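You operate a simulated robot arm through the tools that you are given. There is no shell and no other tool. Be economical: measure what you need, move in short steps, check, and stop when the job is done.

You run a simulated robot arm. Do the job below in one go: nothing can be reset, and whatever is moved stays where it is left.

JOB
The cover's bead has a gap: run it round again and set the cover on the steel mat.
Fine: the cover lies on the rubber disc; wind back to START first; grey arm back over the dish; the red knob stays at THICK. Where these are worked on the way, their far stop is far enough and under half their travel is too little: grey arm.

Only the result counts: the job must be done as asked and must still hold three seconds after the hand-in. Knocking over, shifting, dropping, spilling or breaking anything else fails it. Lids that push on must go on centred and level and be pressed home; caps that screw on are set level and turned clockwise until they are tight.

ROBOT AND FRAMES
A 6-joint arm with a two-finger parallel gripper, fixed in place. Base frame: the origin is at the foot of the arm, x ahead of it, y to its left, z up; the work surface is at about z = 0.85. Units: m, degrees, N and s.
With the tool pointing down near the work surface it reaches from about 0.24 to 0.64 m from the base axis. Its first joint turns from -66.0 to 66.0 degrees. Payload 2.7 kg.
The tool frame sits at the grasp point between the pads (the TCP): z along the fingers, y along the line on which they close. The tips reach 0.023 m beyond it. The gripper opens to 0.094 m. The fingers are 0.038 m wide and 0.01 m thick; the gripper's body (0.054 by 0.096 m) begins 0.039 m behind the TCP.
Orientation is told as [roll, pitch, yaw] about the base's x, y, z axes, in that order, counted from this pose: with the fingers straight down and closing along the base's y, the tool's x points along the base's -x, its y along +y and its z along -z.

CONTROLS
- The arm moves only by the tool drive_tool. Its argument "motion" is a list of rows, each a list of 3 entries, a list of its own where there are three numbers: the turn, a rotation vector about the tool's x, y, z in degrees, then the shift along the tool's x, y, z in cm, then the gripper command, from -1 (shut) to 1 (fully open), values between in proportion. In form: [[[ax, ay, az], [tx, ty, tz], gripper], ...]. A call has 1 to 20 rows; each row shifts and turns the commanded pose from where the row before left it, along the tool's axes as they then stand. Rows are played at 5 a second. More than 0.05 m and 8.6 degrees between two rows, or a gripper value outside its range, and nothing of the call is played. A pose out of reach is approached as far as the arm can. The call stops where the force on the tool passes 40 N (or 10 N more than at its start, if that is more) or the arm is blocked; 0.2 s more then pass. Each finger travels about 0.045 m/s and halts on what it meets, pressing with about 24 N; the grip force reading is that of the motor and also rises with nothing between the fingers. The clock runs only during rows and for 0.2 s after the last one: add rows that do not move to give the fingers time. It gives the time, the measured TCP pose, the force on the tool (base axes), the opening and the grip force at its end, in the units of the frame above (readings bear some noise), with the torque about the TCP (base axes, N m) and any sound that the robot's microphone picked up, and new pictures: "pictures" is both (left out), scene, wrist or none.
- Cameras (640 x 400 px; columns grow to the right, rows downward): "scene" is fixed at [0.0772, -0.4317, 1.4156]; the picture's right is [0.73, -0.68, 0.00], its down [-0.27, -0.29, -0.92] and it looks along [0.63, 0.67, -0.40] (base axes); focal length 329 px, centre (320, 200). "wrist" rides on the gripper at [0.086, 0.016, -0.074] in the tool frame; the picture's right is [-0.18, 0.98, 0.00], its down [-0.58, -0.11, -0.81] and it looks along [-0.79, -0.15, 0.59] (tool axes); focal length 243 px, centre (320, 200). There is no depth. A picture from a camera that has moved, and an enlarged one, comes with that camera's place and axes in the base frame and with its lens. The place of the scene camera against the robot may be out by one fixed shift of up to 0.012 m in any direction.
- enlarge(camera, box): a new picture of the part [left, top, right, bottom] of that camera's present view, enlarged. The clock stands still meanwhile.
- job_done(): hands the job in; it is judged then, once.

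Work in short steps. Places have to be worked out from the pictures, the camera data and where the tool is seen: move nearer, look again, correct. Check each grasp and each placing, and mend what went wrong. You have 120 turns and 200 pictures in all, those below and enlarged ones among them. Open the gripper and draw the arm clear of the work before you hand the job in, unless the task says otherwise; then end with one line.

The tools are called after "Emit:" by a JSON object that holds its "api" and its "payload". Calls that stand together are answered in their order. drive_tool: Moves the arm, as the interface text tells. Its arguments: {"type":"object","properties":{"motion":{"type":"array"},"pictures":{"type":"string","enum":["both","scene","wrist","none"]}},"required":["motion"]} The other tools are called the same way: enlarge (camera, box) takes an enlarged picture of a part of a camera's view; job_done () hands the job in.

At the start:

```text
time_s: 0.0
ee_pos: [0.3419, 0.0309, 1.1746]
tool_rot: [0.1, 0.1, 0.1]
wrist_force: [-0.8, 0.7, -0.2]
wrist_torque: [-0.03, -0.01, -0.02]
gripper_width: 0.0942
gripper_force: 0.0
```

scene: 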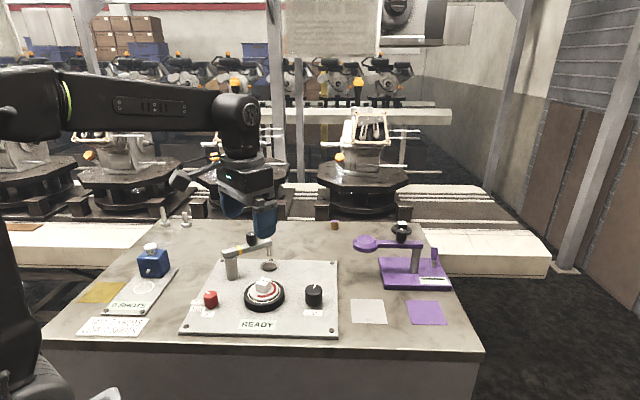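
wrist: 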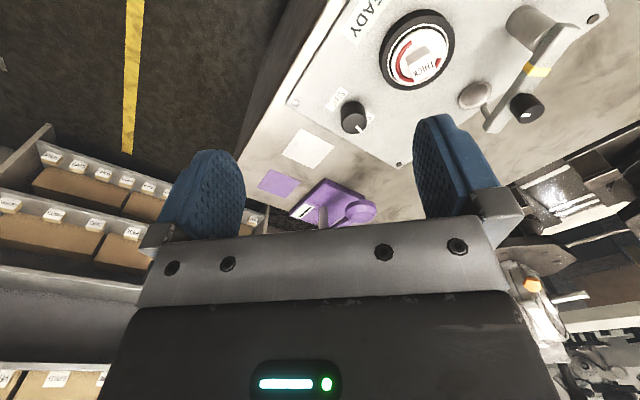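

I'll look closely at the work surface first.

Emit:
{"api": "enlarge", "payload": {"camera": "scene", "box": [170, 220, 350, 345]}}

Emit:
{"api": "enlarge", "payload": {"camera": "scene", "box": [330, 210, 470, 335]}}

Emit:
{"api": "enlarge", "payload": {"camera": "scene", "box": [60, 200, 220, 345]}}

Emit:
{"api": "enlarge", "payload": {"camera": "wrist", "box": [250, 0, 620, 240]}}

```text
3.20 times, centred on (260, 282) of scene
camera zoom: at [0.0772, -0.4317, 1.4156], right [0.73, -0.68, 0.0], down [-0.27, -0.29, -0.92], along [0.63, 0.67, -0.4], focal length 1053 px, centre (512, -64)
```

zoom: 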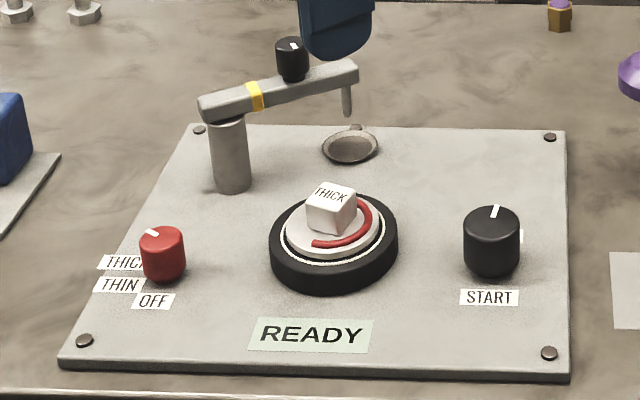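

```text
3.20 times, centred on (400, 272) of scene
camera zoom: at [0.0772, -0.4317, 1.4156], right [0.73, -0.68, 0.0], down [-0.27, -0.29, -0.92], along [0.63, 0.67, -0.4], focal length 1053 px, centre (64, -32)
```

zoom: 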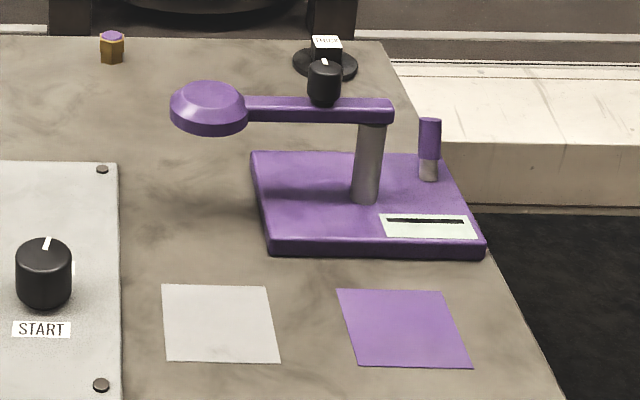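

```text
2.76 times, centred on (140, 272) of scene
camera zoom: at [0.0772, -0.4317, 1.4156], right [0.73, -0.68, 0.0], down [-0.27, -0.29, -0.92], along [0.63, 0.67, -0.4], focal length 908 px, centre (817, 0)
```

zoom: 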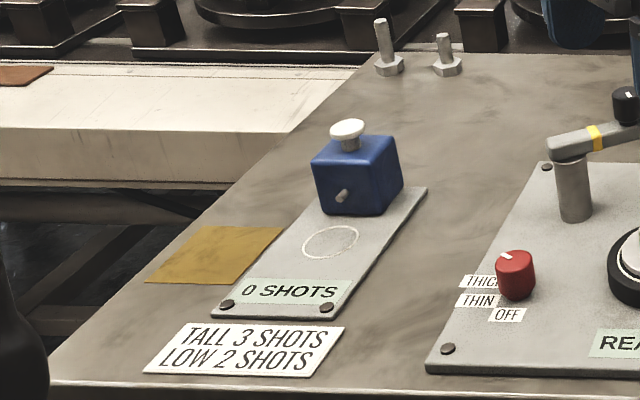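

```text
1.67 times, centred on (435, 120) of wrist
camera zoom: at [0.2559, 0.0483, 1.2461], right [0.18, 0.98, 0.0], down [0.58, -0.11, 0.81], along [0.79, -0.15, -0.59], focal length 404 px, centre (128, 333)
```

zoom: 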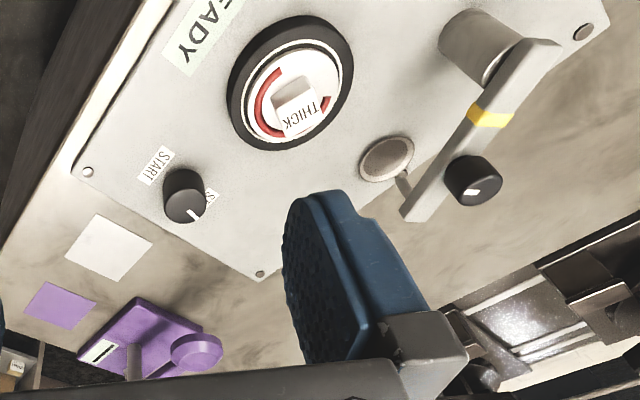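

Emit:
{"api": "enlarge", "payload": {"camera": "wrist", "box": [310, 70, 400, 150]}}

Emit:
{"api": "enlarge", "payload": {"camera": "wrist", "box": [370, 0, 470, 95]}}

Emit:
{"api": "enlarge", "payload": {"camera": "scene", "box": [190, 275, 240, 315]}}

```text
5.00 times, centred on (355, 110) of wrist
camera zoom: at [0.2559, 0.0483, 1.2461], right [0.18, 0.98, 0.0], down [0.58, -0.11, 0.81], along [0.79, -0.15, -0.59], focal length 1213 px, centre (145, 650)
```

zoom: 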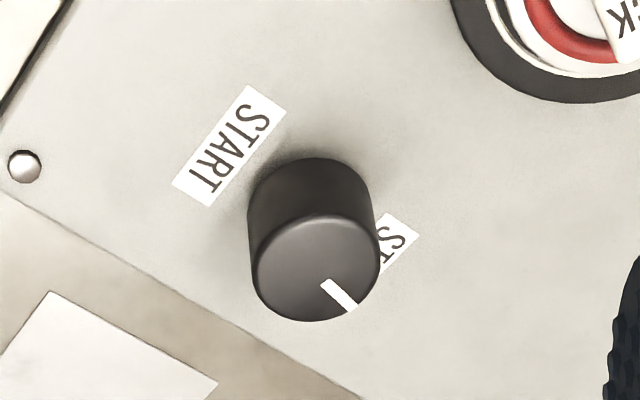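

```text
4.21 times, centred on (420, 48) of wrist
camera zoom: at [0.2559, 0.0483, 1.2461], right [0.18, 0.98, 0.0], down [0.58, -0.11, 0.81], along [0.79, -0.15, -0.59], focal length 1022 px, centre (-101, 842)
```

zoom: 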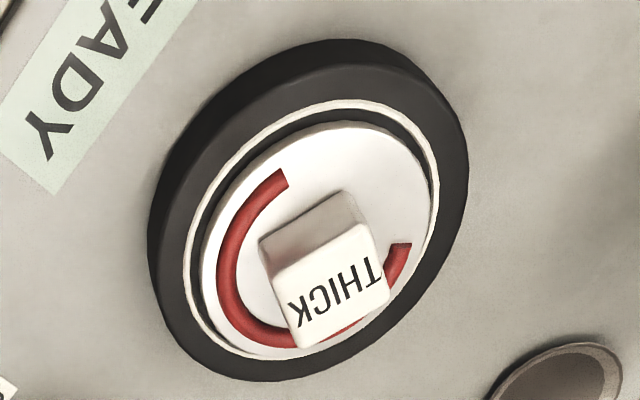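

```text
10.00 times, centred on (215, 295) of scene
camera zoom: at [0.0772, -0.4317, 1.4156], right [0.73, -0.68, 0.0], down [-0.27, -0.29, -0.92], along [0.63, 0.67, -0.4], focal length 3290 px, centre (1370, -750)
```

zoom: 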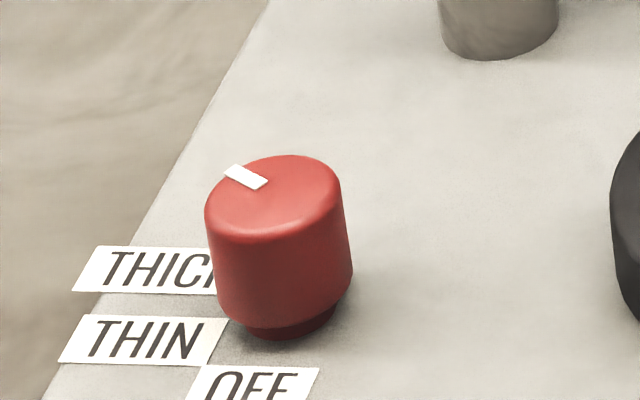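

The black knob is near (0.515, 0.058), its top at z≈0.90. The red knob appears to be at THICK, and the black knob's pointer is far from START. I'll move above the black knob for a better look.

Emit:
{"api": "drive_tool", "payload": {"motion": [[[0, 0, 0], [-2.5, 0.4, 2.2], 1], [[0, 0, 0], [-2.5, 0.4, 2.2], 1], [[0, 0, 0], [-2.5, 0.4, 2.2], 1], [[0, 0, 0], [-2.5, 0.4, 2.2], 1], [[0, 0, 0], [-2.5, 0.4, 2.2], 1], [[0, 0, 0], [-2.5, 0.4, 2.2], 1], [[0, 0, 0], [-2.3, 0.3, 2.2], 1], [[0, 0, 0], [0, 0, 0], 1]]}}

```text
time_s: 1.8
ee_pos: [0.5161, 0.0568, 1.0189]
tool_rot: [0.0, -0.1, 0.0]
wrist_force: [0.0, 0.4, -0.1]
wrist_torque: [-0.04, 0.02, -0.01]
gripper_width: 0.0939
gripper_force: 0.1
camera wrist: at [0.4296, 0.0758, 1.0921], right [0.18, 0.98, 0.0], down [0.58, -0.11, 0.81], along [0.79, -0.15, -0.59], focal length 243 px, centre (320, 200)
```

scene: 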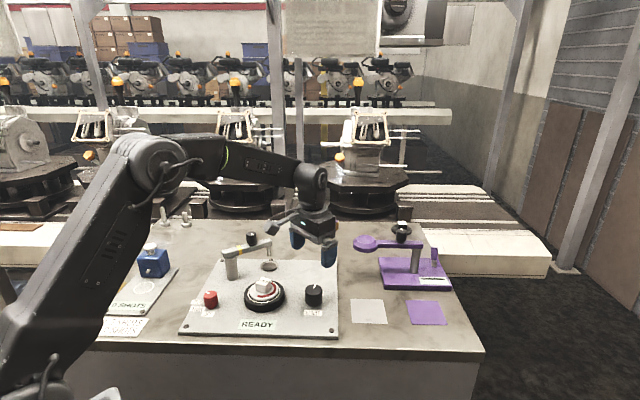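
wrist: 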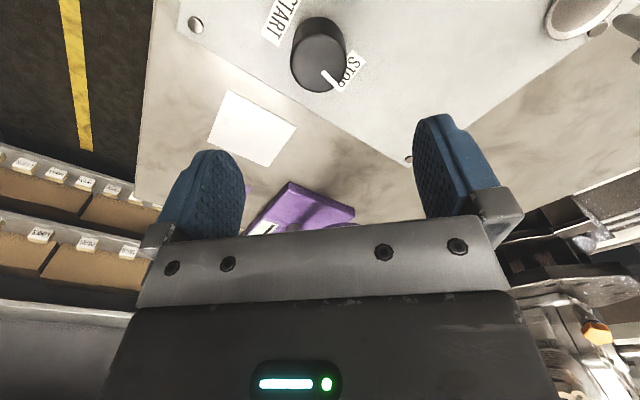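

Knob centre is about (0.518, 0.058), with the pointer at STOP. I'll descend and grip it.

Emit:
{"api": "drive_tool", "payload": {"motion": [[[0, 0, 0], [-0.1, 0.1, 3], 1], [[0, 0, 0], [-0.1, 0.1, 3], 1], [[0, 0, 0], [0, 0, 3], 1], [[0, 0, 0], [0, 0, 2.6], 1], [[0, 0, 0], [0, 0, 1], 1], [[0, 0, 0], [0, 0, 0], 1]], "pictures": "wrist"}}

Emit:
{"api": "drive_tool", "payload": {"motion": [[[0, 0, 0], [0, 0, 0], -1], [[0, 0, 0], [0, 0, 0], -1], [[0, 0, 0], [0, 0, 0], -1], [[0, 0, 0], [0, 0, 0], -1], [[0, 0, 0], [0, 0, 0], -1]], "pictures": "both"}}

```text
time_s: 3.2
ee_pos: [0.5176, 0.0584, 0.892]
tool_rot: [0.0, 0.0, -0.1]
wrist_force: [-0.1, 0.1, 0.8]
wrist_torque: [-0.04, -0.02, 0.02]
gripper_width: 0.0939
gripper_force: 0.0
camera wrist: at [0.4305, 0.0769, 0.9652], right [0.18, 0.98, 0.0], down [0.58, -0.11, 0.81], along [0.79, -0.15, -0.59], focal length 243 px, centre (320, 200)
```

wrist: 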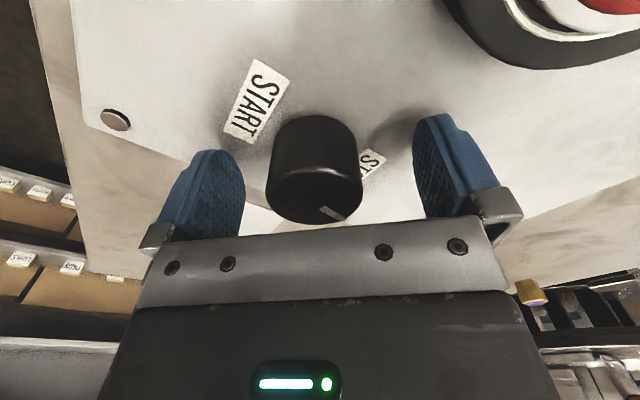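

```text
time_s: 4.4
ee_pos: [0.517, 0.0557, 0.8931]
tool_rot: [-0.1, 0.1, -0.1]
wrist_force: [1.7, -25.9, 0.5]
wrist_torque: [0.25, -0.07, 0.02]
gripper_width: 0.0437
gripper_force: 45.1
camera wrist: at [0.4306, 0.0748, 0.9655], right [0.19, 0.98, 0.0], down [0.58, -0.11, 0.81], along [0.79, -0.15, -0.59], focal length 243 px, centre (320, 200)
```

scene: 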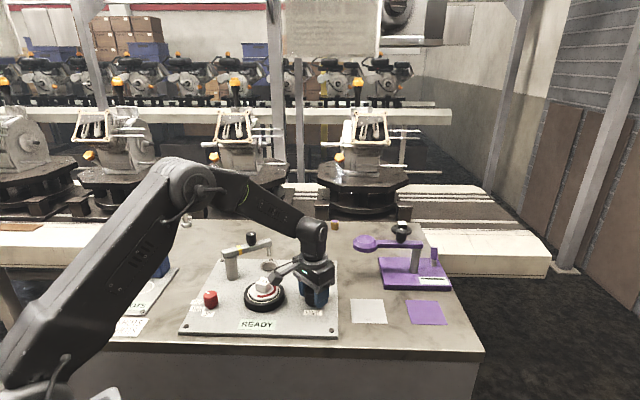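
wrist: 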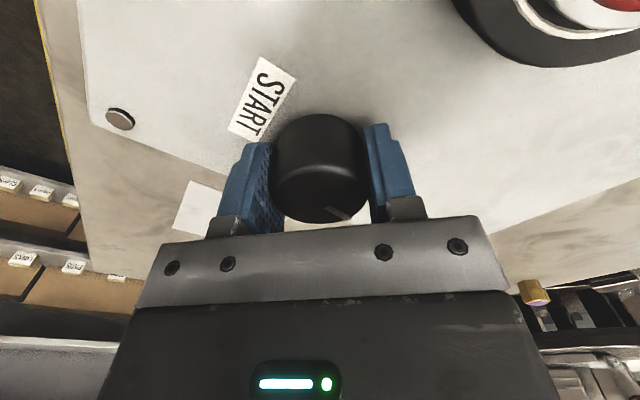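

Knob gripped, but with a 26 N side load, so I'll shift 3 mm toward -y. Then I'll test a small turn to see which way it moves freely.

Emit:
{"api": "drive_tool", "payload": {"motion": [[[0, 0, 0], [0, -0.3, 0], -1], [[0, 0, 0], [0, 0, 0], -1], [[0, 0, 5], [0, 0, 0], -1], [[0, 0, 5], [0, 0, 0], -1], [[0, 0, 0], [0, 0, 0], -1]], "pictures": "wrist"}}

```text
time_s: 5.6
ee_pos: [0.5173, 0.0561, 0.8932]
tool_rot: [0.0, 0.0, -10.1]
wrist_force: [2.4, -1.8, -7.4]
wrist_torque: [-0.49, -0.26, 0.32]
gripper_width: 0.0422
gripper_force: 45.0
camera wrist: at [0.435, 0.0891, 0.9657], right [0.35, 0.94, 0.0], down [0.55, -0.21, 0.81], along [0.75, -0.28, -0.59], focal length 243 px, centre (320, 200)
```

wrist: 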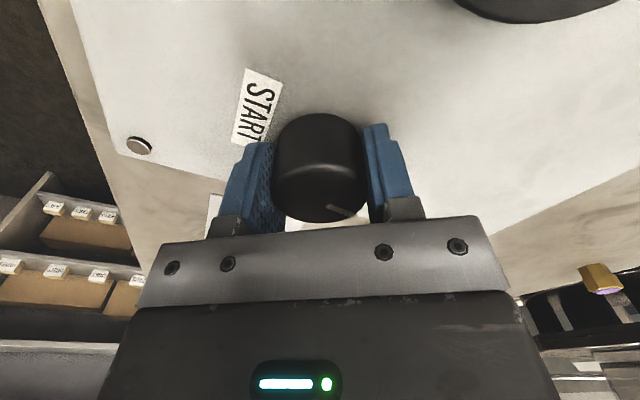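

Emit:
{"api": "drive_tool", "payload": {"motion": [[[0, 0, 6], [0, 0, 0], -1], [[0, 0, 6], [0, 0, 0], -1], [[0, 0, 6], [0, 0, 0], -1], [[0, 0, 0], [0, 0, 0], -1]], "pictures": "both"}}

Emit:
{"api": "enlarge", "payload": {"camera": "scene", "box": [180, 225, 340, 335]}}

Emit:
{"api": "enlarge", "payload": {"camera": "wrist", "box": [240, 80, 420, 240]}}

```text
time_s: 6.6
ee_pos: [0.517, 0.0563, 0.8926]
tool_rot: [0.0, 0.0, -28.0]
wrist_force: [0.8, 2.7, -5.1]
wrist_torque: [-0.54, 0.15, 0.71]
gripper_width: 0.0437
gripper_force: 44.9
camera wrist: at [0.4487, 0.1128, 0.9662], right [0.62, 0.78, 0.0], down [0.46, -0.37, 0.81], along [0.63, -0.5, -0.59], focal length 243 px, centre (320, 200)
```

scene: 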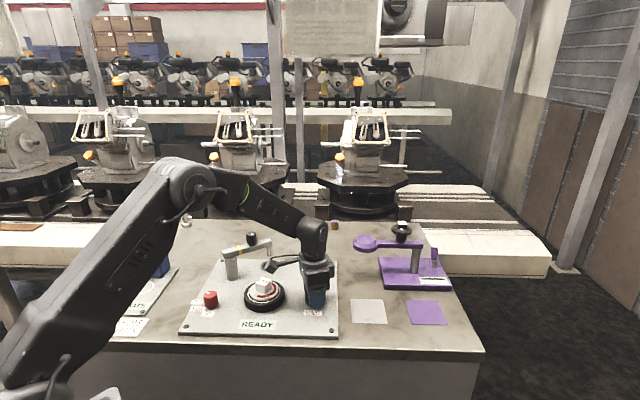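
wrist: 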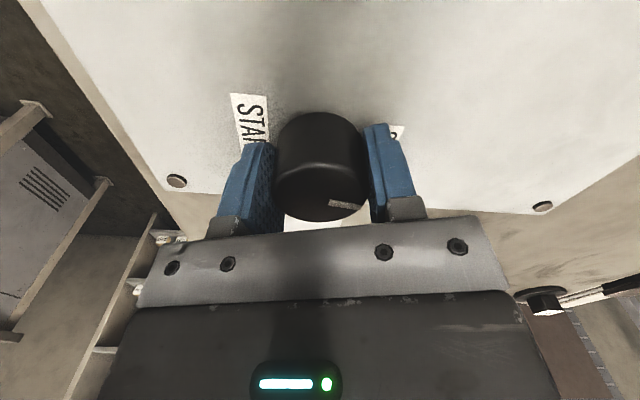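

```text
3.64 times, centred on (260, 280) of scene
camera zoom: at [0.0773, -0.4316, 1.4156], right [0.73, -0.68, 0.0], down [-0.27, -0.29, -0.92], along [0.63, 0.67, -0.4], focal length 1196 px, centre (538, -91)
```

zoom: 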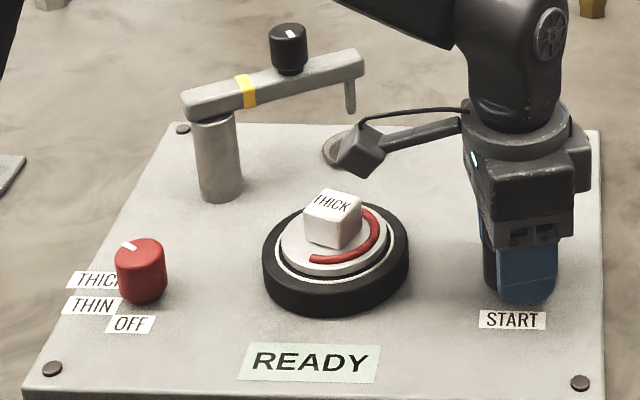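

```text
2.50 times, centred on (330, 160) of wrist
camera zoom: at [0.4487, 0.1128, 0.9662], right [0.62, 0.78, 0.0], down [0.46, -0.37, 0.81], along [0.63, -0.5, -0.59], focal length 606 px, centre (295, 300)
```

zoom: 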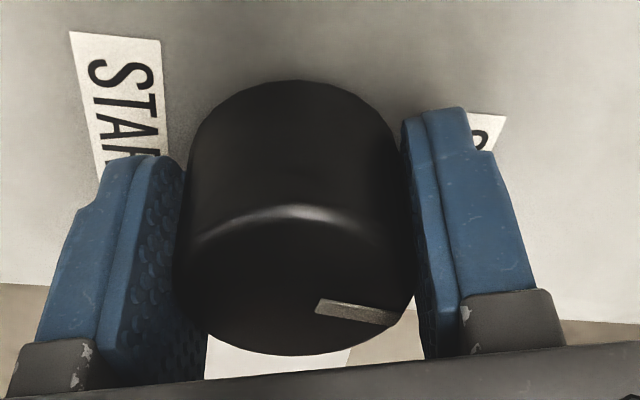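

The knob slipped clockwise against a stop (0.7 N m), so that way is the STOP end and START is anticlockwise. I'll wind back anticlockwise.

Emit:
{"api": "drive_tool", "payload": {"motion": [[[0, 0, -8], [0, 0, 0], -1], [[0, 0, -8], [0, 0, 0], -1], [[0, 0, -8], [0, 0, 0], -1], [[0, 0, -8], [0, 0, 0], -1], [[0, 0, -8], [0, 0, 0], -1], [[0, 0, -8], [0, 0, 0], -1], [[0, 0, -8], [0, 0, 0], -1], [[0, 0, -8], [0, 0, 0], -1], [[0, 0, 0], [0, 0, 0], -1]], "pictures": "both"}}

Emit:
{"api": "enlarge", "payload": {"camera": "scene", "box": [180, 225, 340, 335]}}

```text
time_s: 8.6
ee_pos: [0.5165, 0.0572, 0.8938]
tool_rot: [0.0, -0.1, 36.1]
wrist_force: [-3.3, 12.4, -5.1]
wrist_torque: [-0.6, -0.88, -0.01]
gripper_width: 0.0435
gripper_force: 45.2
camera wrist: at [0.4379, 0.0209, 0.9662], right [-0.43, 0.9, 0.0], down [0.53, 0.25, 0.81], along [0.73, 0.35, -0.59], focal length 243 px, centre (320, 200)
```

scene: 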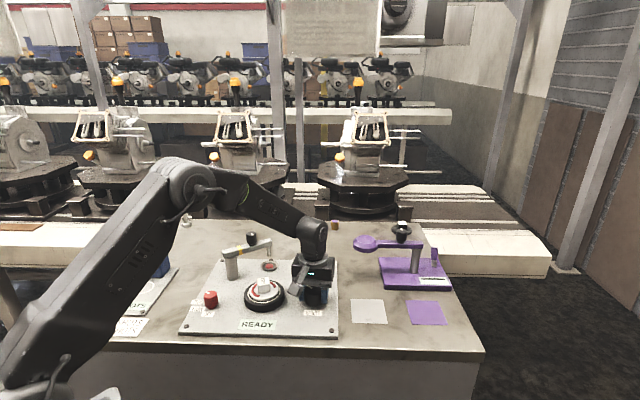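
wrist: 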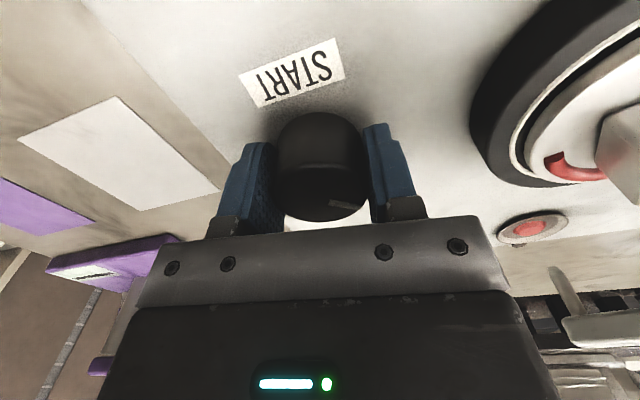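

```text
3.64 times, centred on (260, 280) of scene
camera zoom: at [0.0772, -0.4314, 1.4157], right [0.73, -0.68, 0.0], down [-0.27, -0.29, -0.92], along [0.63, 0.67, -0.4], focal length 1196 px, centre (538, -91)
```

zoom: 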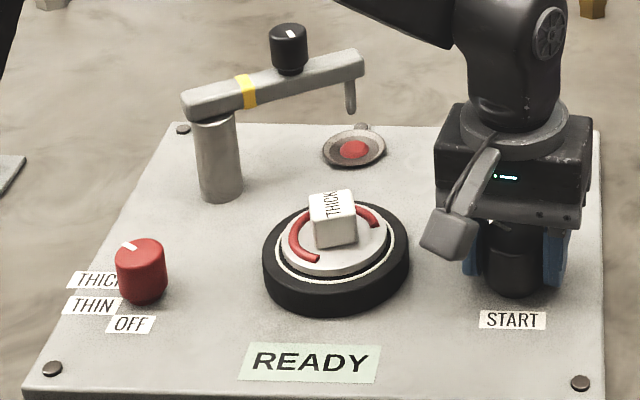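

It winds back smoothly: the disc turns, and the pump drips into the dish as intended. I'll keep going.

Emit:
{"api": "drive_tool", "payload": {"motion": [[[0, 0, -8], [0, 0, 0], -1], [[0, 0, -8], [0, 0, 0], -1], [[0, 0, -8], [0, 0, 0], -1], [[0, 0, -8], [0, 0, 0], -1], [[0, 0, -8], [0, 0, 0], -1], [[0, 0, -8], [0, 0, 0], -1], [[0, 0, -8], [0, 0, 0], -1], [[0, 0, -8], [0, 0, 0], -1], [[0, 0, 0], [0, 0, 0], -1]], "pictures": "both"}}

Emit:
{"api": "enlarge", "payload": {"camera": "scene", "box": [180, 225, 340, 335]}}

```text
time_s: 10.6
ee_pos: [0.5166, 0.0568, 0.8934]
tool_rot: [0.1, 0.0, 100.2]
wrist_force: [-19.7, 18.2, 9.8]
wrist_torque: [0.15, 0.06, 0.0]
gripper_width: 0.0437
gripper_force: 45.1
camera wrist: at [0.5159, -0.0289, 0.9661], right [-1.0, 0.01, 0.0], down [0.01, 0.59, 0.81], along [0.01, 0.81, -0.59], focal length 243 px, centre (320, 200)
```

scene: 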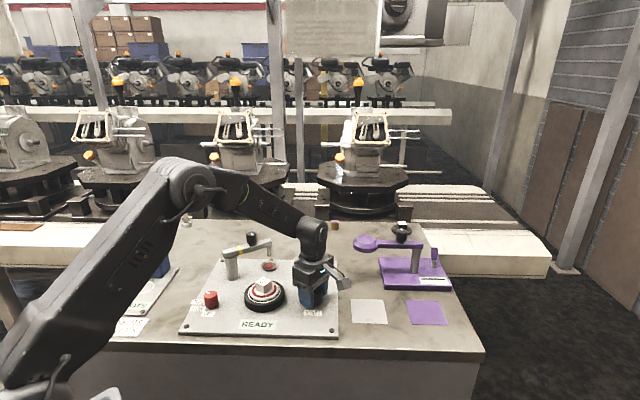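
wrist: 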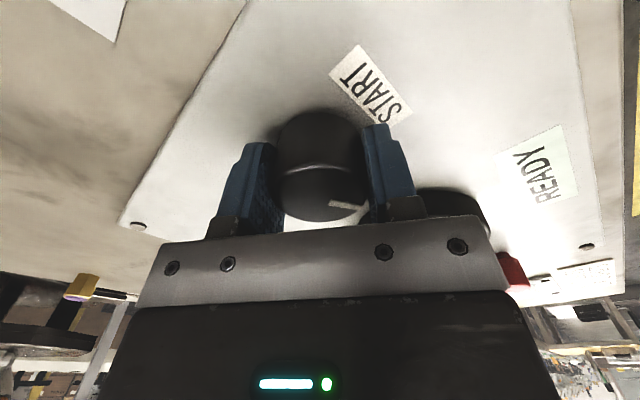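

```text
3.64 times, centred on (260, 280) of scene
camera zoom: at [0.0766, -0.4313, 1.4158], right [0.73, -0.68, 0.0], down [-0.27, -0.29, -0.92], along [0.63, 0.67, -0.4], focal length 1196 px, centre (538, -91)
```

zoom: 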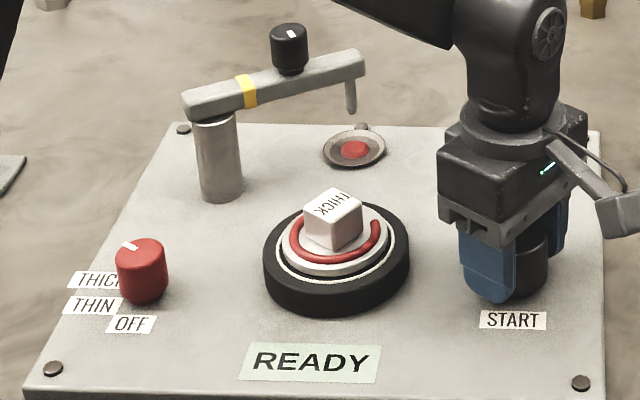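

Emit:
{"api": "drive_tool", "payload": {"motion": [[[0, 0, 0], [0, 0.15, 0], -1], [[0, 0, -8], [0, 0, 0], -1], [[0, 0, -8], [0, 0, 0], -1], [[0, 0, -8], [0, 0, 0], -1], [[0, 0, -8], [0, 0, 0], -1], [[0, 0, -8], [0, 0, 0], -1], [[0, 0, 0], [0, 0, 0], -1]], "pictures": "both"}}

Emit:
{"api": "enlarge", "payload": {"camera": "wrist", "box": [240, 40, 420, 240]}}

```text
time_s: 12.2
ee_pos: [0.5151, 0.0573, 0.8942]
tool_rot: [-0.1, 0.1, 140.1]
wrist_force: [-3.9, 19.8, 7.5]
wrist_torque: [0.26, 0.18, -0.01]
gripper_width: 0.0439
gripper_force: 45.3
camera wrist: at [0.5719, -0.009, 0.9662], right [-0.77, -0.64, 0.0], down [-0.38, 0.46, 0.81], along [-0.51, 0.62, -0.59], focal length 243 px, centre (320, 200)
```

scene: 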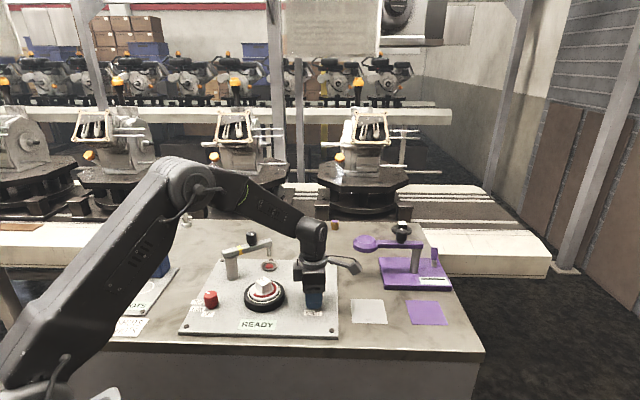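
wrist: 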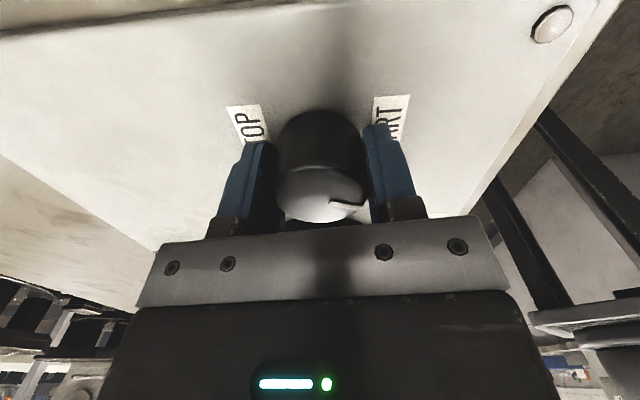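

```text
2.00 times, centred on (330, 140) of wrist
camera zoom: at [0.5719, -0.009, 0.9662], right [-0.77, -0.64, 0.0], down [-0.38, 0.46, 0.81], along [-0.51, 0.62, -0.59], focal length 485 px, centre (300, 320)
```

zoom: 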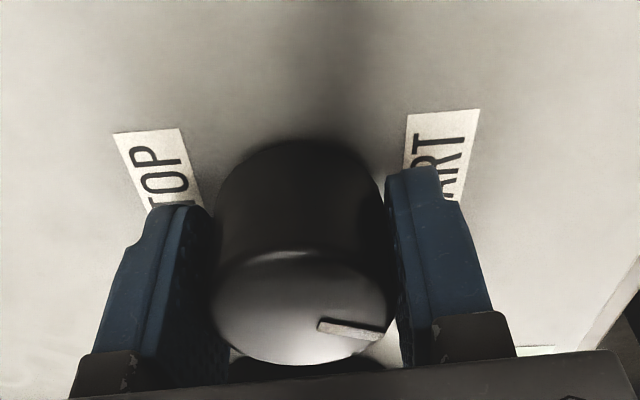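

Pointer is nearing START; I'll keep going anticlockwise in small turns and watch for the stop.

Emit:
{"api": "drive_tool", "payload": {"motion": [[[0, 0, -6], [0, 0, 0], -1], [[0, 0, -6], [0, 0, 0], -1], [[0, 0, -6], [0, 0, 0], -1], [[0, 0, -6], [0, 0, 0], -1], [[0, 0, 0], [0, 0, 0], -1]], "pictures": "both"}}

Emit:
{"api": "enlarge", "payload": {"camera": "wrist", "box": [240, 40, 420, 240]}}

Emit:
{"api": "enlarge", "payload": {"camera": "scene", "box": [180, 225, 340, 335]}}

```text
time_s: 13.4
ee_pos: [0.5147, 0.0553, 0.8934]
tool_rot: [0.0, 0.1, 164.2]
wrist_force: [0.5, 20.6, 2.8]
wrist_torque: [-0.27, 0.68, -0.55]
gripper_width: 0.0435
gripper_force: 45.0
camera wrist: at [0.595, 0.019, 0.9661], right [-0.45, -0.89, 0.0], down [-0.53, 0.26, 0.81], along [-0.72, 0.36, -0.59], focal length 243 px, centre (320, 200)
```

scene: 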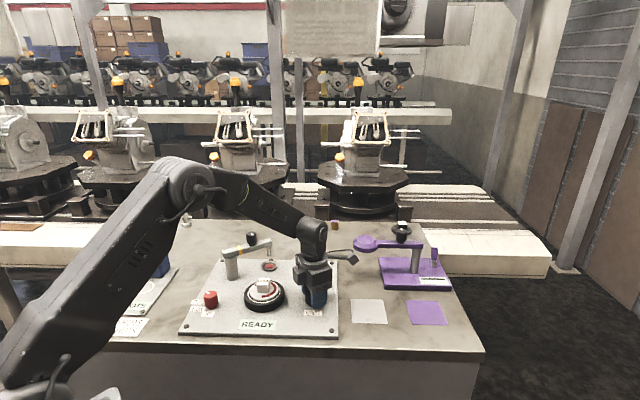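
wrist: 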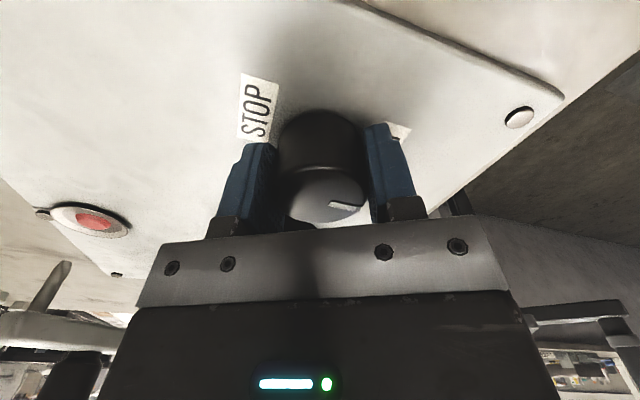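

```text
2.00 times, centred on (330, 140) of wrist
camera zoom: at [0.595, 0.019, 0.9661], right [-0.45, -0.89, 0.0], down [-0.53, 0.26, 0.81], along [-0.72, 0.36, -0.59], focal length 485 px, centre (300, 320)
```

zoom: 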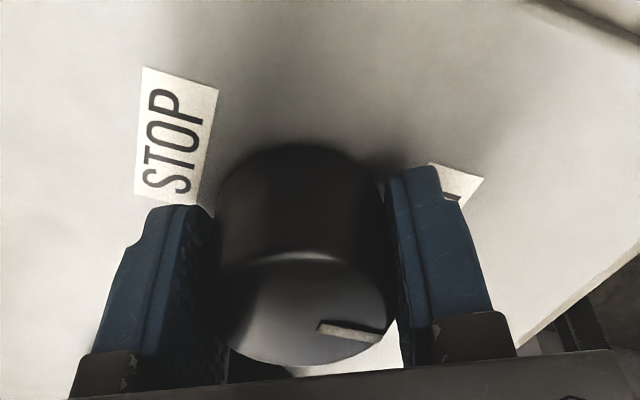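

```text
3.64 times, centred on (260, 280) of scene
camera zoom: at [0.0772, -0.4312, 1.4158], right [0.73, -0.68, 0.0], down [-0.27, -0.29, -0.92], along [0.63, 0.67, -0.4], focal length 1196 px, centre (538, -91)
```

zoom: 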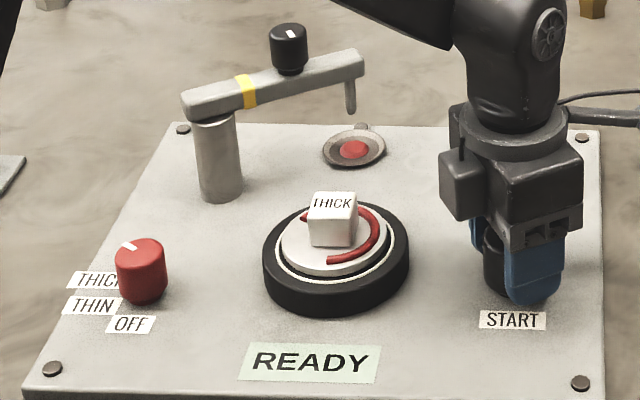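

Emit:
{"api": "drive_tool", "payload": {"motion": [[[0, 0, -6], [0, 0, 0], -1], [[0, 0, -6], [0, 0, 0], -1], [[0, 0, 0], [0, 0, 0], -1]], "pictures": "wrist"}}

Emit:
{"api": "enlarge", "payload": {"camera": "wrist", "box": [240, 40, 420, 240]}}

Emit:
{"api": "enlarge", "payload": {"camera": "scene", "box": [180, 225, 340, 335]}}

```text
time_s: 14.2
ee_pos: [0.5168, 0.0565, 0.8928]
tool_rot: [0.0, 0.2, 176.2]
wrist_force: [13.3, 20.0, -8.4]
wrist_torque: [0.09, -0.42, -0.2]
gripper_width: 0.0429
gripper_force: 45.5
camera wrist: at [0.6016, 0.0362, 0.9666], right [-0.25, -0.97, 0.0], down [-0.58, 0.15, 0.8], along [-0.78, 0.2, -0.59], focal length 243 px, centre (320, 200)
```

wrist: 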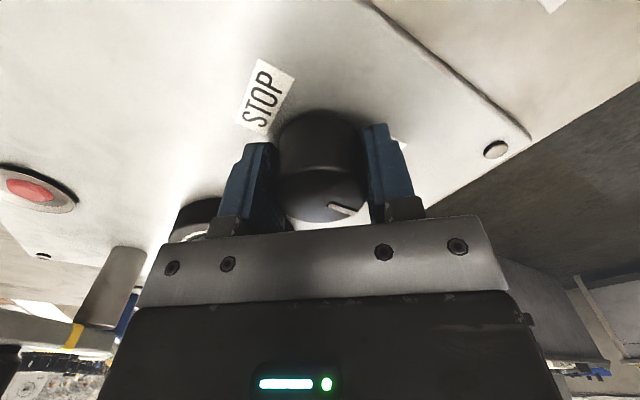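

```text
2.00 times, centred on (330, 140) of wrist
camera zoom: at [0.6016, 0.0362, 0.9666], right [-0.25, -0.97, 0.0], down [-0.58, 0.15, 0.8], along [-0.78, 0.2, -0.59], focal length 485 px, centre (300, 320)
```

zoom: 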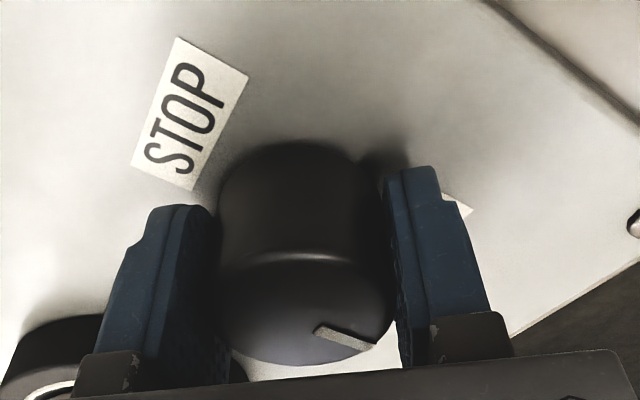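

```text
3.64 times, centred on (260, 280) of scene
camera zoom: at [0.0777, -0.4312, 1.4158], right [0.73, -0.68, 0.0], down [-0.27, -0.29, -0.92], along [0.63, 0.67, -0.4], focal length 1196 px, centre (538, -91)
```

zoom: 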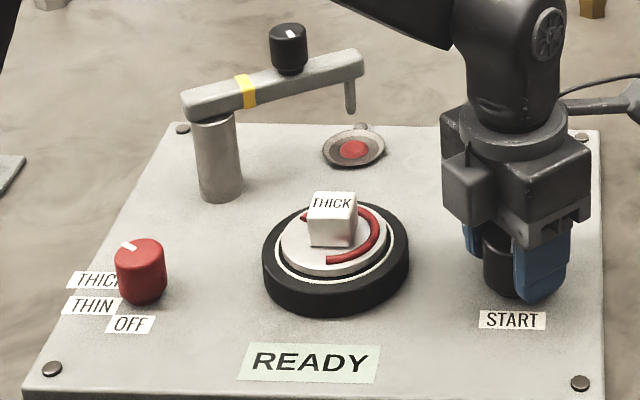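

Stop reached at START (the grip slipped and the disc stood still). I'll release, rise and check.

Emit:
{"api": "drive_tool", "payload": {"motion": [[[0, 0, 0], [0, 0, 0], 1], [[0, 0, 0], [0, 0, 0], 1], [[0, 0, 0], [0, 0, 0], 1], [[0, 0, 0], [0, 0, 0], 1], [[0, 0, 0], [0, 0, -3], 1], [[0, 0, 0], [0, 0, -3], 1], [[0, 0, 0], [0, 0, -3], 1], [[0, 0, 0], [0, 0, -3], 1], [[0, 0, 0], [0, 0, -3], 1], [[0, 0, 0], [0, 0, -3], 1], [[0, 0, 0], [0, 0, 0], 1]], "pictures": "both"}}

Emit:
{"api": "enlarge", "payload": {"camera": "scene", "box": [180, 225, 340, 335]}}

Emit:
{"api": "enlarge", "payload": {"camera": "wrist", "box": [100, 0, 400, 190]}}

```text
time_s: 16.6
ee_pos: [0.5171, 0.0572, 1.0762]
tool_rot: [-0.1, 0.0, 176.0]
wrist_force: [-0.1, -0.2, 0.7]
wrist_torque: [-0.01, 0.01, 0.01]
gripper_width: 0.0941
gripper_force: 0.1
camera wrist: at [0.603, 0.0369, 1.1478], right [-0.25, -0.97, 0.0], down [-0.57, 0.15, 0.81], along [-0.78, 0.2, -0.59], focal length 243 px, centre (320, 200)
```

scene: 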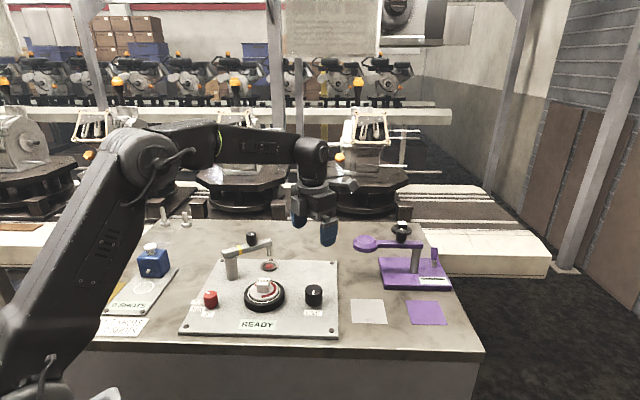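
wrist: 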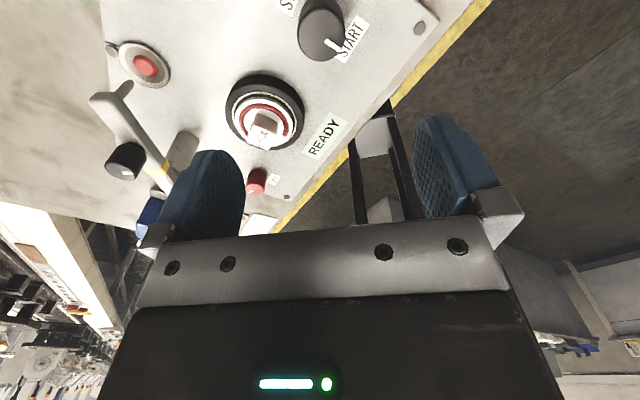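

```text
3.64 times, centred on (260, 280) of scene
camera zoom: at [0.0772, -0.4317, 1.4156], right [0.73, -0.68, 0.0], down [-0.27, -0.29, -0.92], along [0.63, 0.67, -0.4], focal length 1196 px, centre (538, -91)
```

zoom: 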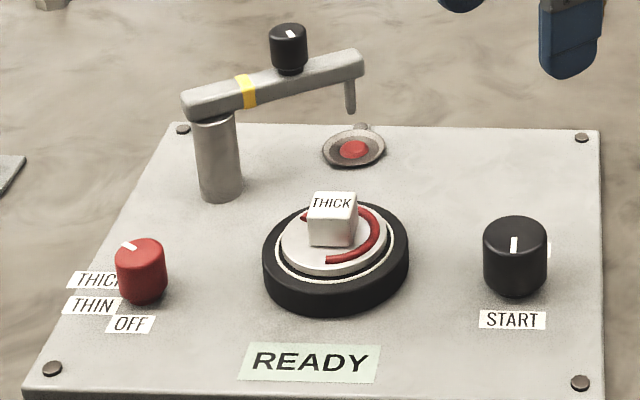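

```text
2.11 times, centred on (250, 95) of wrist
camera zoom: at [0.603, 0.0369, 1.1478], right [-0.25, -0.97, 0.0], down [-0.57, 0.15, 0.81], along [-0.78, 0.2, -0.59], focal length 511 px, centre (467, 421)
```

zoom: 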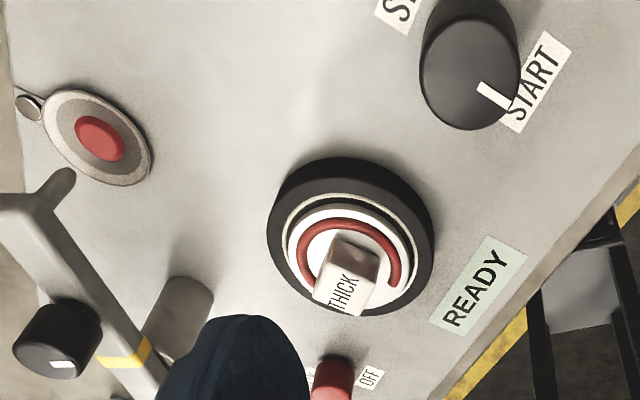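

START is set and the pump has dripped in the dish. By triangulation the grey arm's knob is about (0.482, 0.271), top z≈0.974. I'll move above it.

Emit:
{"api": "drive_tool", "payload": {"motion": [[[0, 0, 0], [-0.83, -3.52, 0], 1], [[0, 0, 0], [-0.83, -3.52, 0], 1], [[0, 0, 0], [-0.83, -3.52, 0], 1], [[0, 0, 0], [-0.83, -3.52, 0], 1], [[0, 0, 0], [-0.83, -3.52, 0], 1], [[0, 0, 0], [-0.83, -3.52, 0], 1], [[0, 0, 0], [0, 0, 0], 1]], "pictures": "both"}}

Emit:
{"api": "enlarge", "payload": {"camera": "scene", "box": [180, 190, 340, 300]}}

```text
time_s: 18.2
ee_pos: [0.483, 0.2711, 1.0746]
tool_rot: [-0.1, 0.1, 176.1]
wrist_force: [-0.9, -0.6, -0.2]
wrist_torque: [0.03, -0.04, -0.03]
gripper_width: 0.0942
gripper_force: 0.1
camera wrist: at [0.5678, 0.25, 1.1479], right [-0.25, -0.97, 0.0], down [-0.57, 0.15, 0.81], along [-0.78, 0.2, -0.59], focal length 243 px, centre (320, 200)
```

scene: 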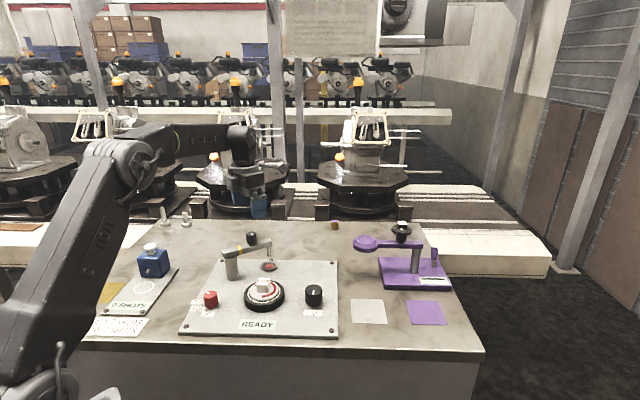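
wrist: 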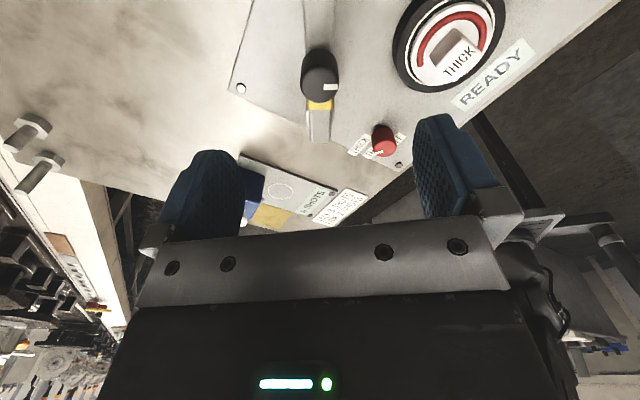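

```text
3.64 times, centred on (260, 245) of scene
camera zoom: at [0.0772, -0.4317, 1.4156], right [0.73, -0.68, 0.0], down [-0.27, -0.29, -0.92], along [0.63, 0.67, -0.4], focal length 1196 px, centre (538, 36)
```

zoom: 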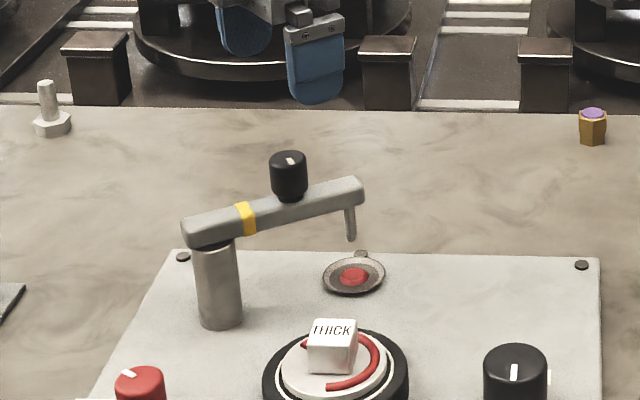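

Seen from the wrist, the knob is at (0.477, 0.272) and the arm points about -14°. I'll align the fingers across the arm, go down and cage the knob loosely so that radial error can slide.

Emit:
{"api": "drive_tool", "payload": {"motion": [[[0, 0, 5], [-0.6, -0.1, 2], 1], [[0, 0, 5], [0, 0, 2], 1], [[0, 0, 0], [0, 0, 3], 1], [[0, 0, 0], [0, 0, 3], 1], [[0, 0, 0], [0, 0, 1.3], 1], [[0, 0, 0], [0, 0, 0], 1]], "pictures": "both"}}

Emit:
{"api": "enlarge", "payload": {"camera": "scene", "box": [180, 190, 340, 300]}}

```text
time_s: 19.6
ee_pos: [0.4753, 0.2726, 0.9606]
tool_rot: [0.1, 0.0, 165.9]
wrist_force: [0.0, 0.9, 0.7]
wrist_torque: [0.0, -0.04, 0.03]
gripper_width: 0.0941
gripper_force: 0.1
camera wrist: at [0.5558, 0.2367, 1.0336], right [-0.42, -0.91, 0.0], down [-0.54, 0.25, 0.81], along [-0.73, 0.34, -0.59], focal length 243 px, centre (320, 200)
```

scene: 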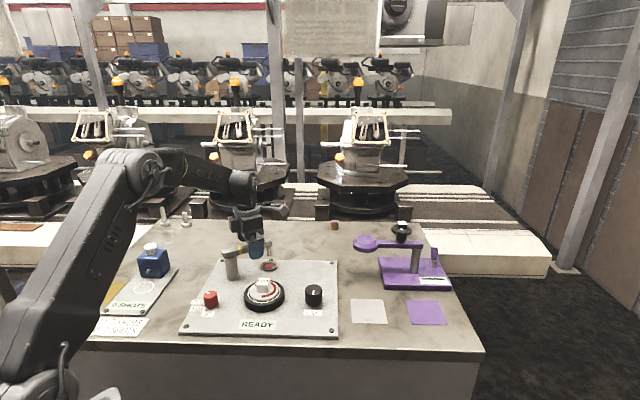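
wrist: 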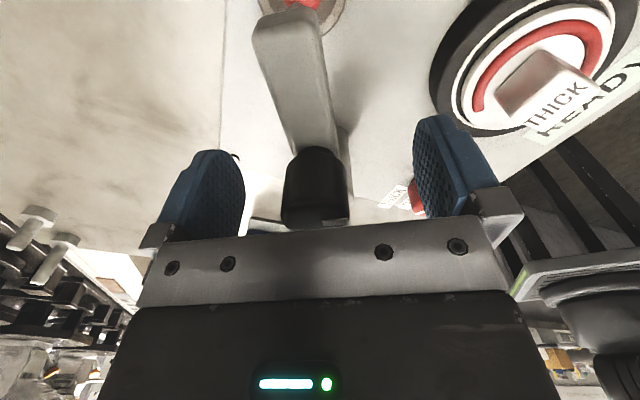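

```text
3.64 times, centred on (260, 245) of scene
camera zoom: at [0.0772, -0.4317, 1.4156], right [0.73, -0.68, 0.0], down [-0.27, -0.29, -0.92], along [0.63, 0.67, -0.4], focal length 1196 px, centre (538, 36)
```

zoom: 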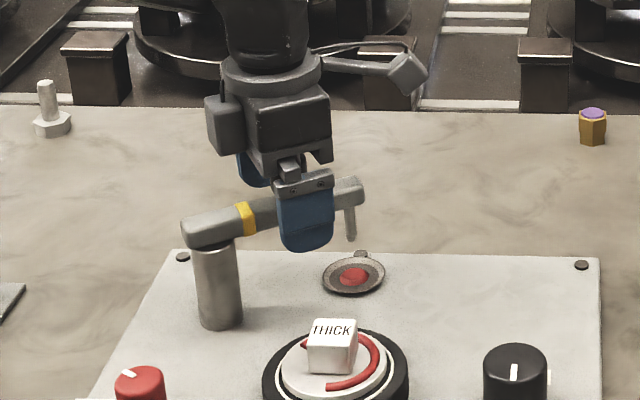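

Arm and tool are well aligned. I'll close to a loose cage (~36 mm) and begin the swing about the post toward the disc.

Emit:
{"api": "drive_tool", "payload": {"motion": [[[0, 0, 0], [0, 0, 0], -0.23], [[0, 0, 0], [0, 0, 0], -0.23], [[0, 0, 0], [0, 0, 0], -0.23], [[0, 0, 0], [0, 0, 0], -0.23], [[0, 0, 6], [-0.04, 0.73, 0], -0.23], [[0, 0, 6], [-0.04, 0.73, 0], -0.23], [[0, 0, 6], [-0.04, 0.73, 0], -0.23], [[0, 0, 6], [-0.04, 0.73, 0], -0.23], [[0, 0, 0], [0, 0, 0], -0.23]], "pictures": "both"}}

Emit:
{"api": "enlarge", "payload": {"camera": "scene", "box": [180, 190, 340, 300]}}

```text
time_s: 21.6
ee_pos: [0.4622, 0.2449, 0.9605]
tool_rot: [0.1, 0.1, 141.9]
wrist_force: [0.4, -0.1, 0.0]
wrist_torque: [-0.03, 0.02, -0.01]
gripper_width: 0.0365
gripper_force: 0.1
camera wrist: at [0.5203, 0.181, 1.0327], right [-0.75, -0.66, 0.0], down [-0.39, 0.44, 0.81], along [-0.53, 0.61, -0.59], focal length 243 px, centre (320, 200)
```

scene: 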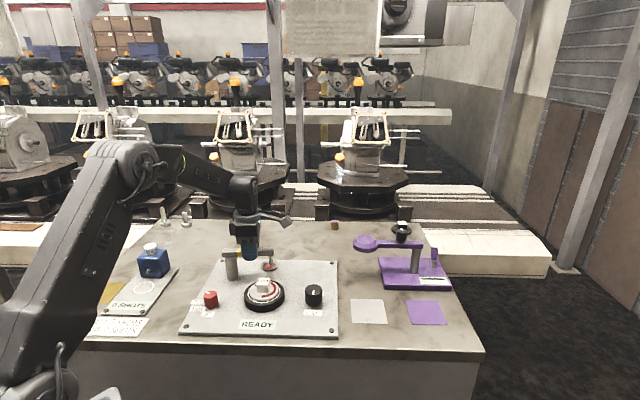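
wrist: 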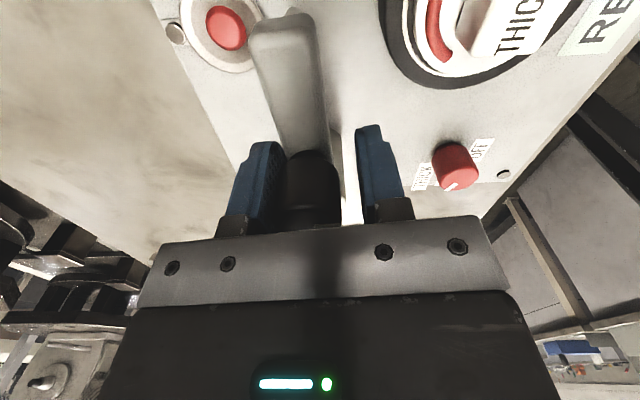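

```text
3.64 times, centred on (260, 245) of scene
camera zoom: at [0.0772, -0.4317, 1.4156], right [0.73, -0.68, 0.0], down [-0.27, -0.29, -0.92], along [0.63, 0.67, -0.4], focal length 1196 px, centre (538, 36)
```

zoom: 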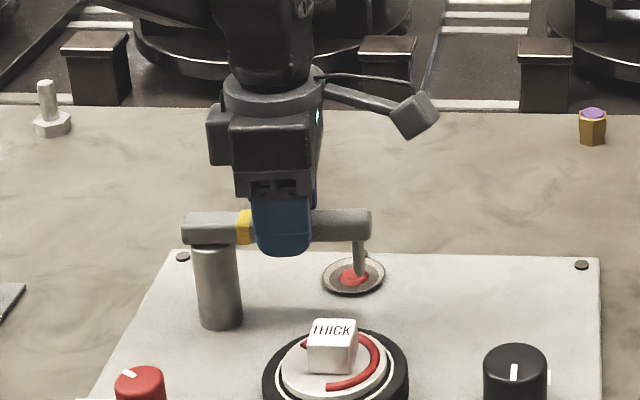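

Emit:
{"api": "drive_tool", "payload": {"motion": [[[0, 0, 6], [-0.04, 0.73, 0], -0.23], [[0, 0, 6], [-0.04, 0.73, 0], -0.23], [[0, 0, 6], [-0.04, 0.73, 0], -0.23], [[0, 0, 6], [-0.04, 0.73, 0], -0.23], [[0, 0, 0], [0, 0, 0], -0.23]], "pictures": "both"}}

Emit:
{"api": "enlarge", "payload": {"camera": "scene", "box": [180, 210, 340, 320]}}

```text
time_s: 22.8
ee_pos: [0.4391, 0.2272, 0.9598]
tool_rot: [0.0, 0.0, 118.0]
wrist_force: [0.3, -0.2, 0.5]
wrist_torque: [-0.02, -0.01, 0.0]
gripper_width: 0.0367
gripper_force: 0.1
camera wrist: at [0.4664, 0.1448, 1.0328], right [-0.95, -0.3, 0.0], down [-0.18, 0.56, 0.81], along [-0.24, 0.77, -0.59], focal length 243 px, centre (320, 200)
```

scene: 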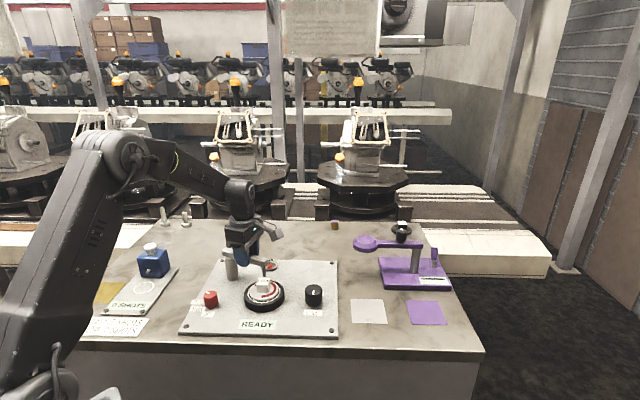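
wrist: 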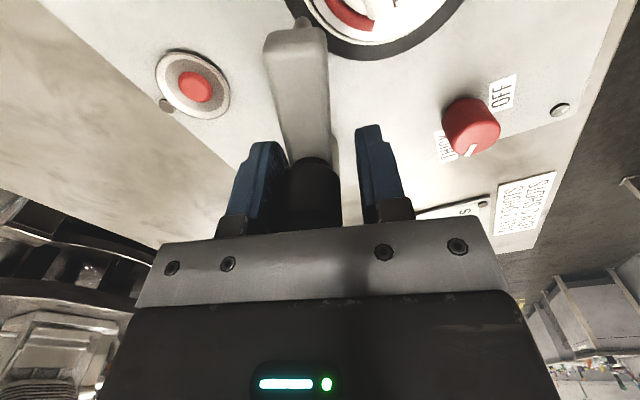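

```text
3.64 times, centred on (260, 265) of scene
camera zoom: at [0.0772, -0.4317, 1.4156], right [0.73, -0.68, 0.0], down [-0.27, -0.29, -0.92], along [0.63, 0.67, -0.4], focal length 1196 px, centre (538, -36)
```

zoom: 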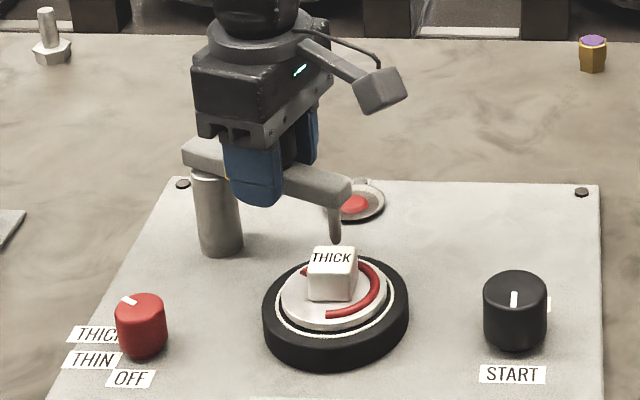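

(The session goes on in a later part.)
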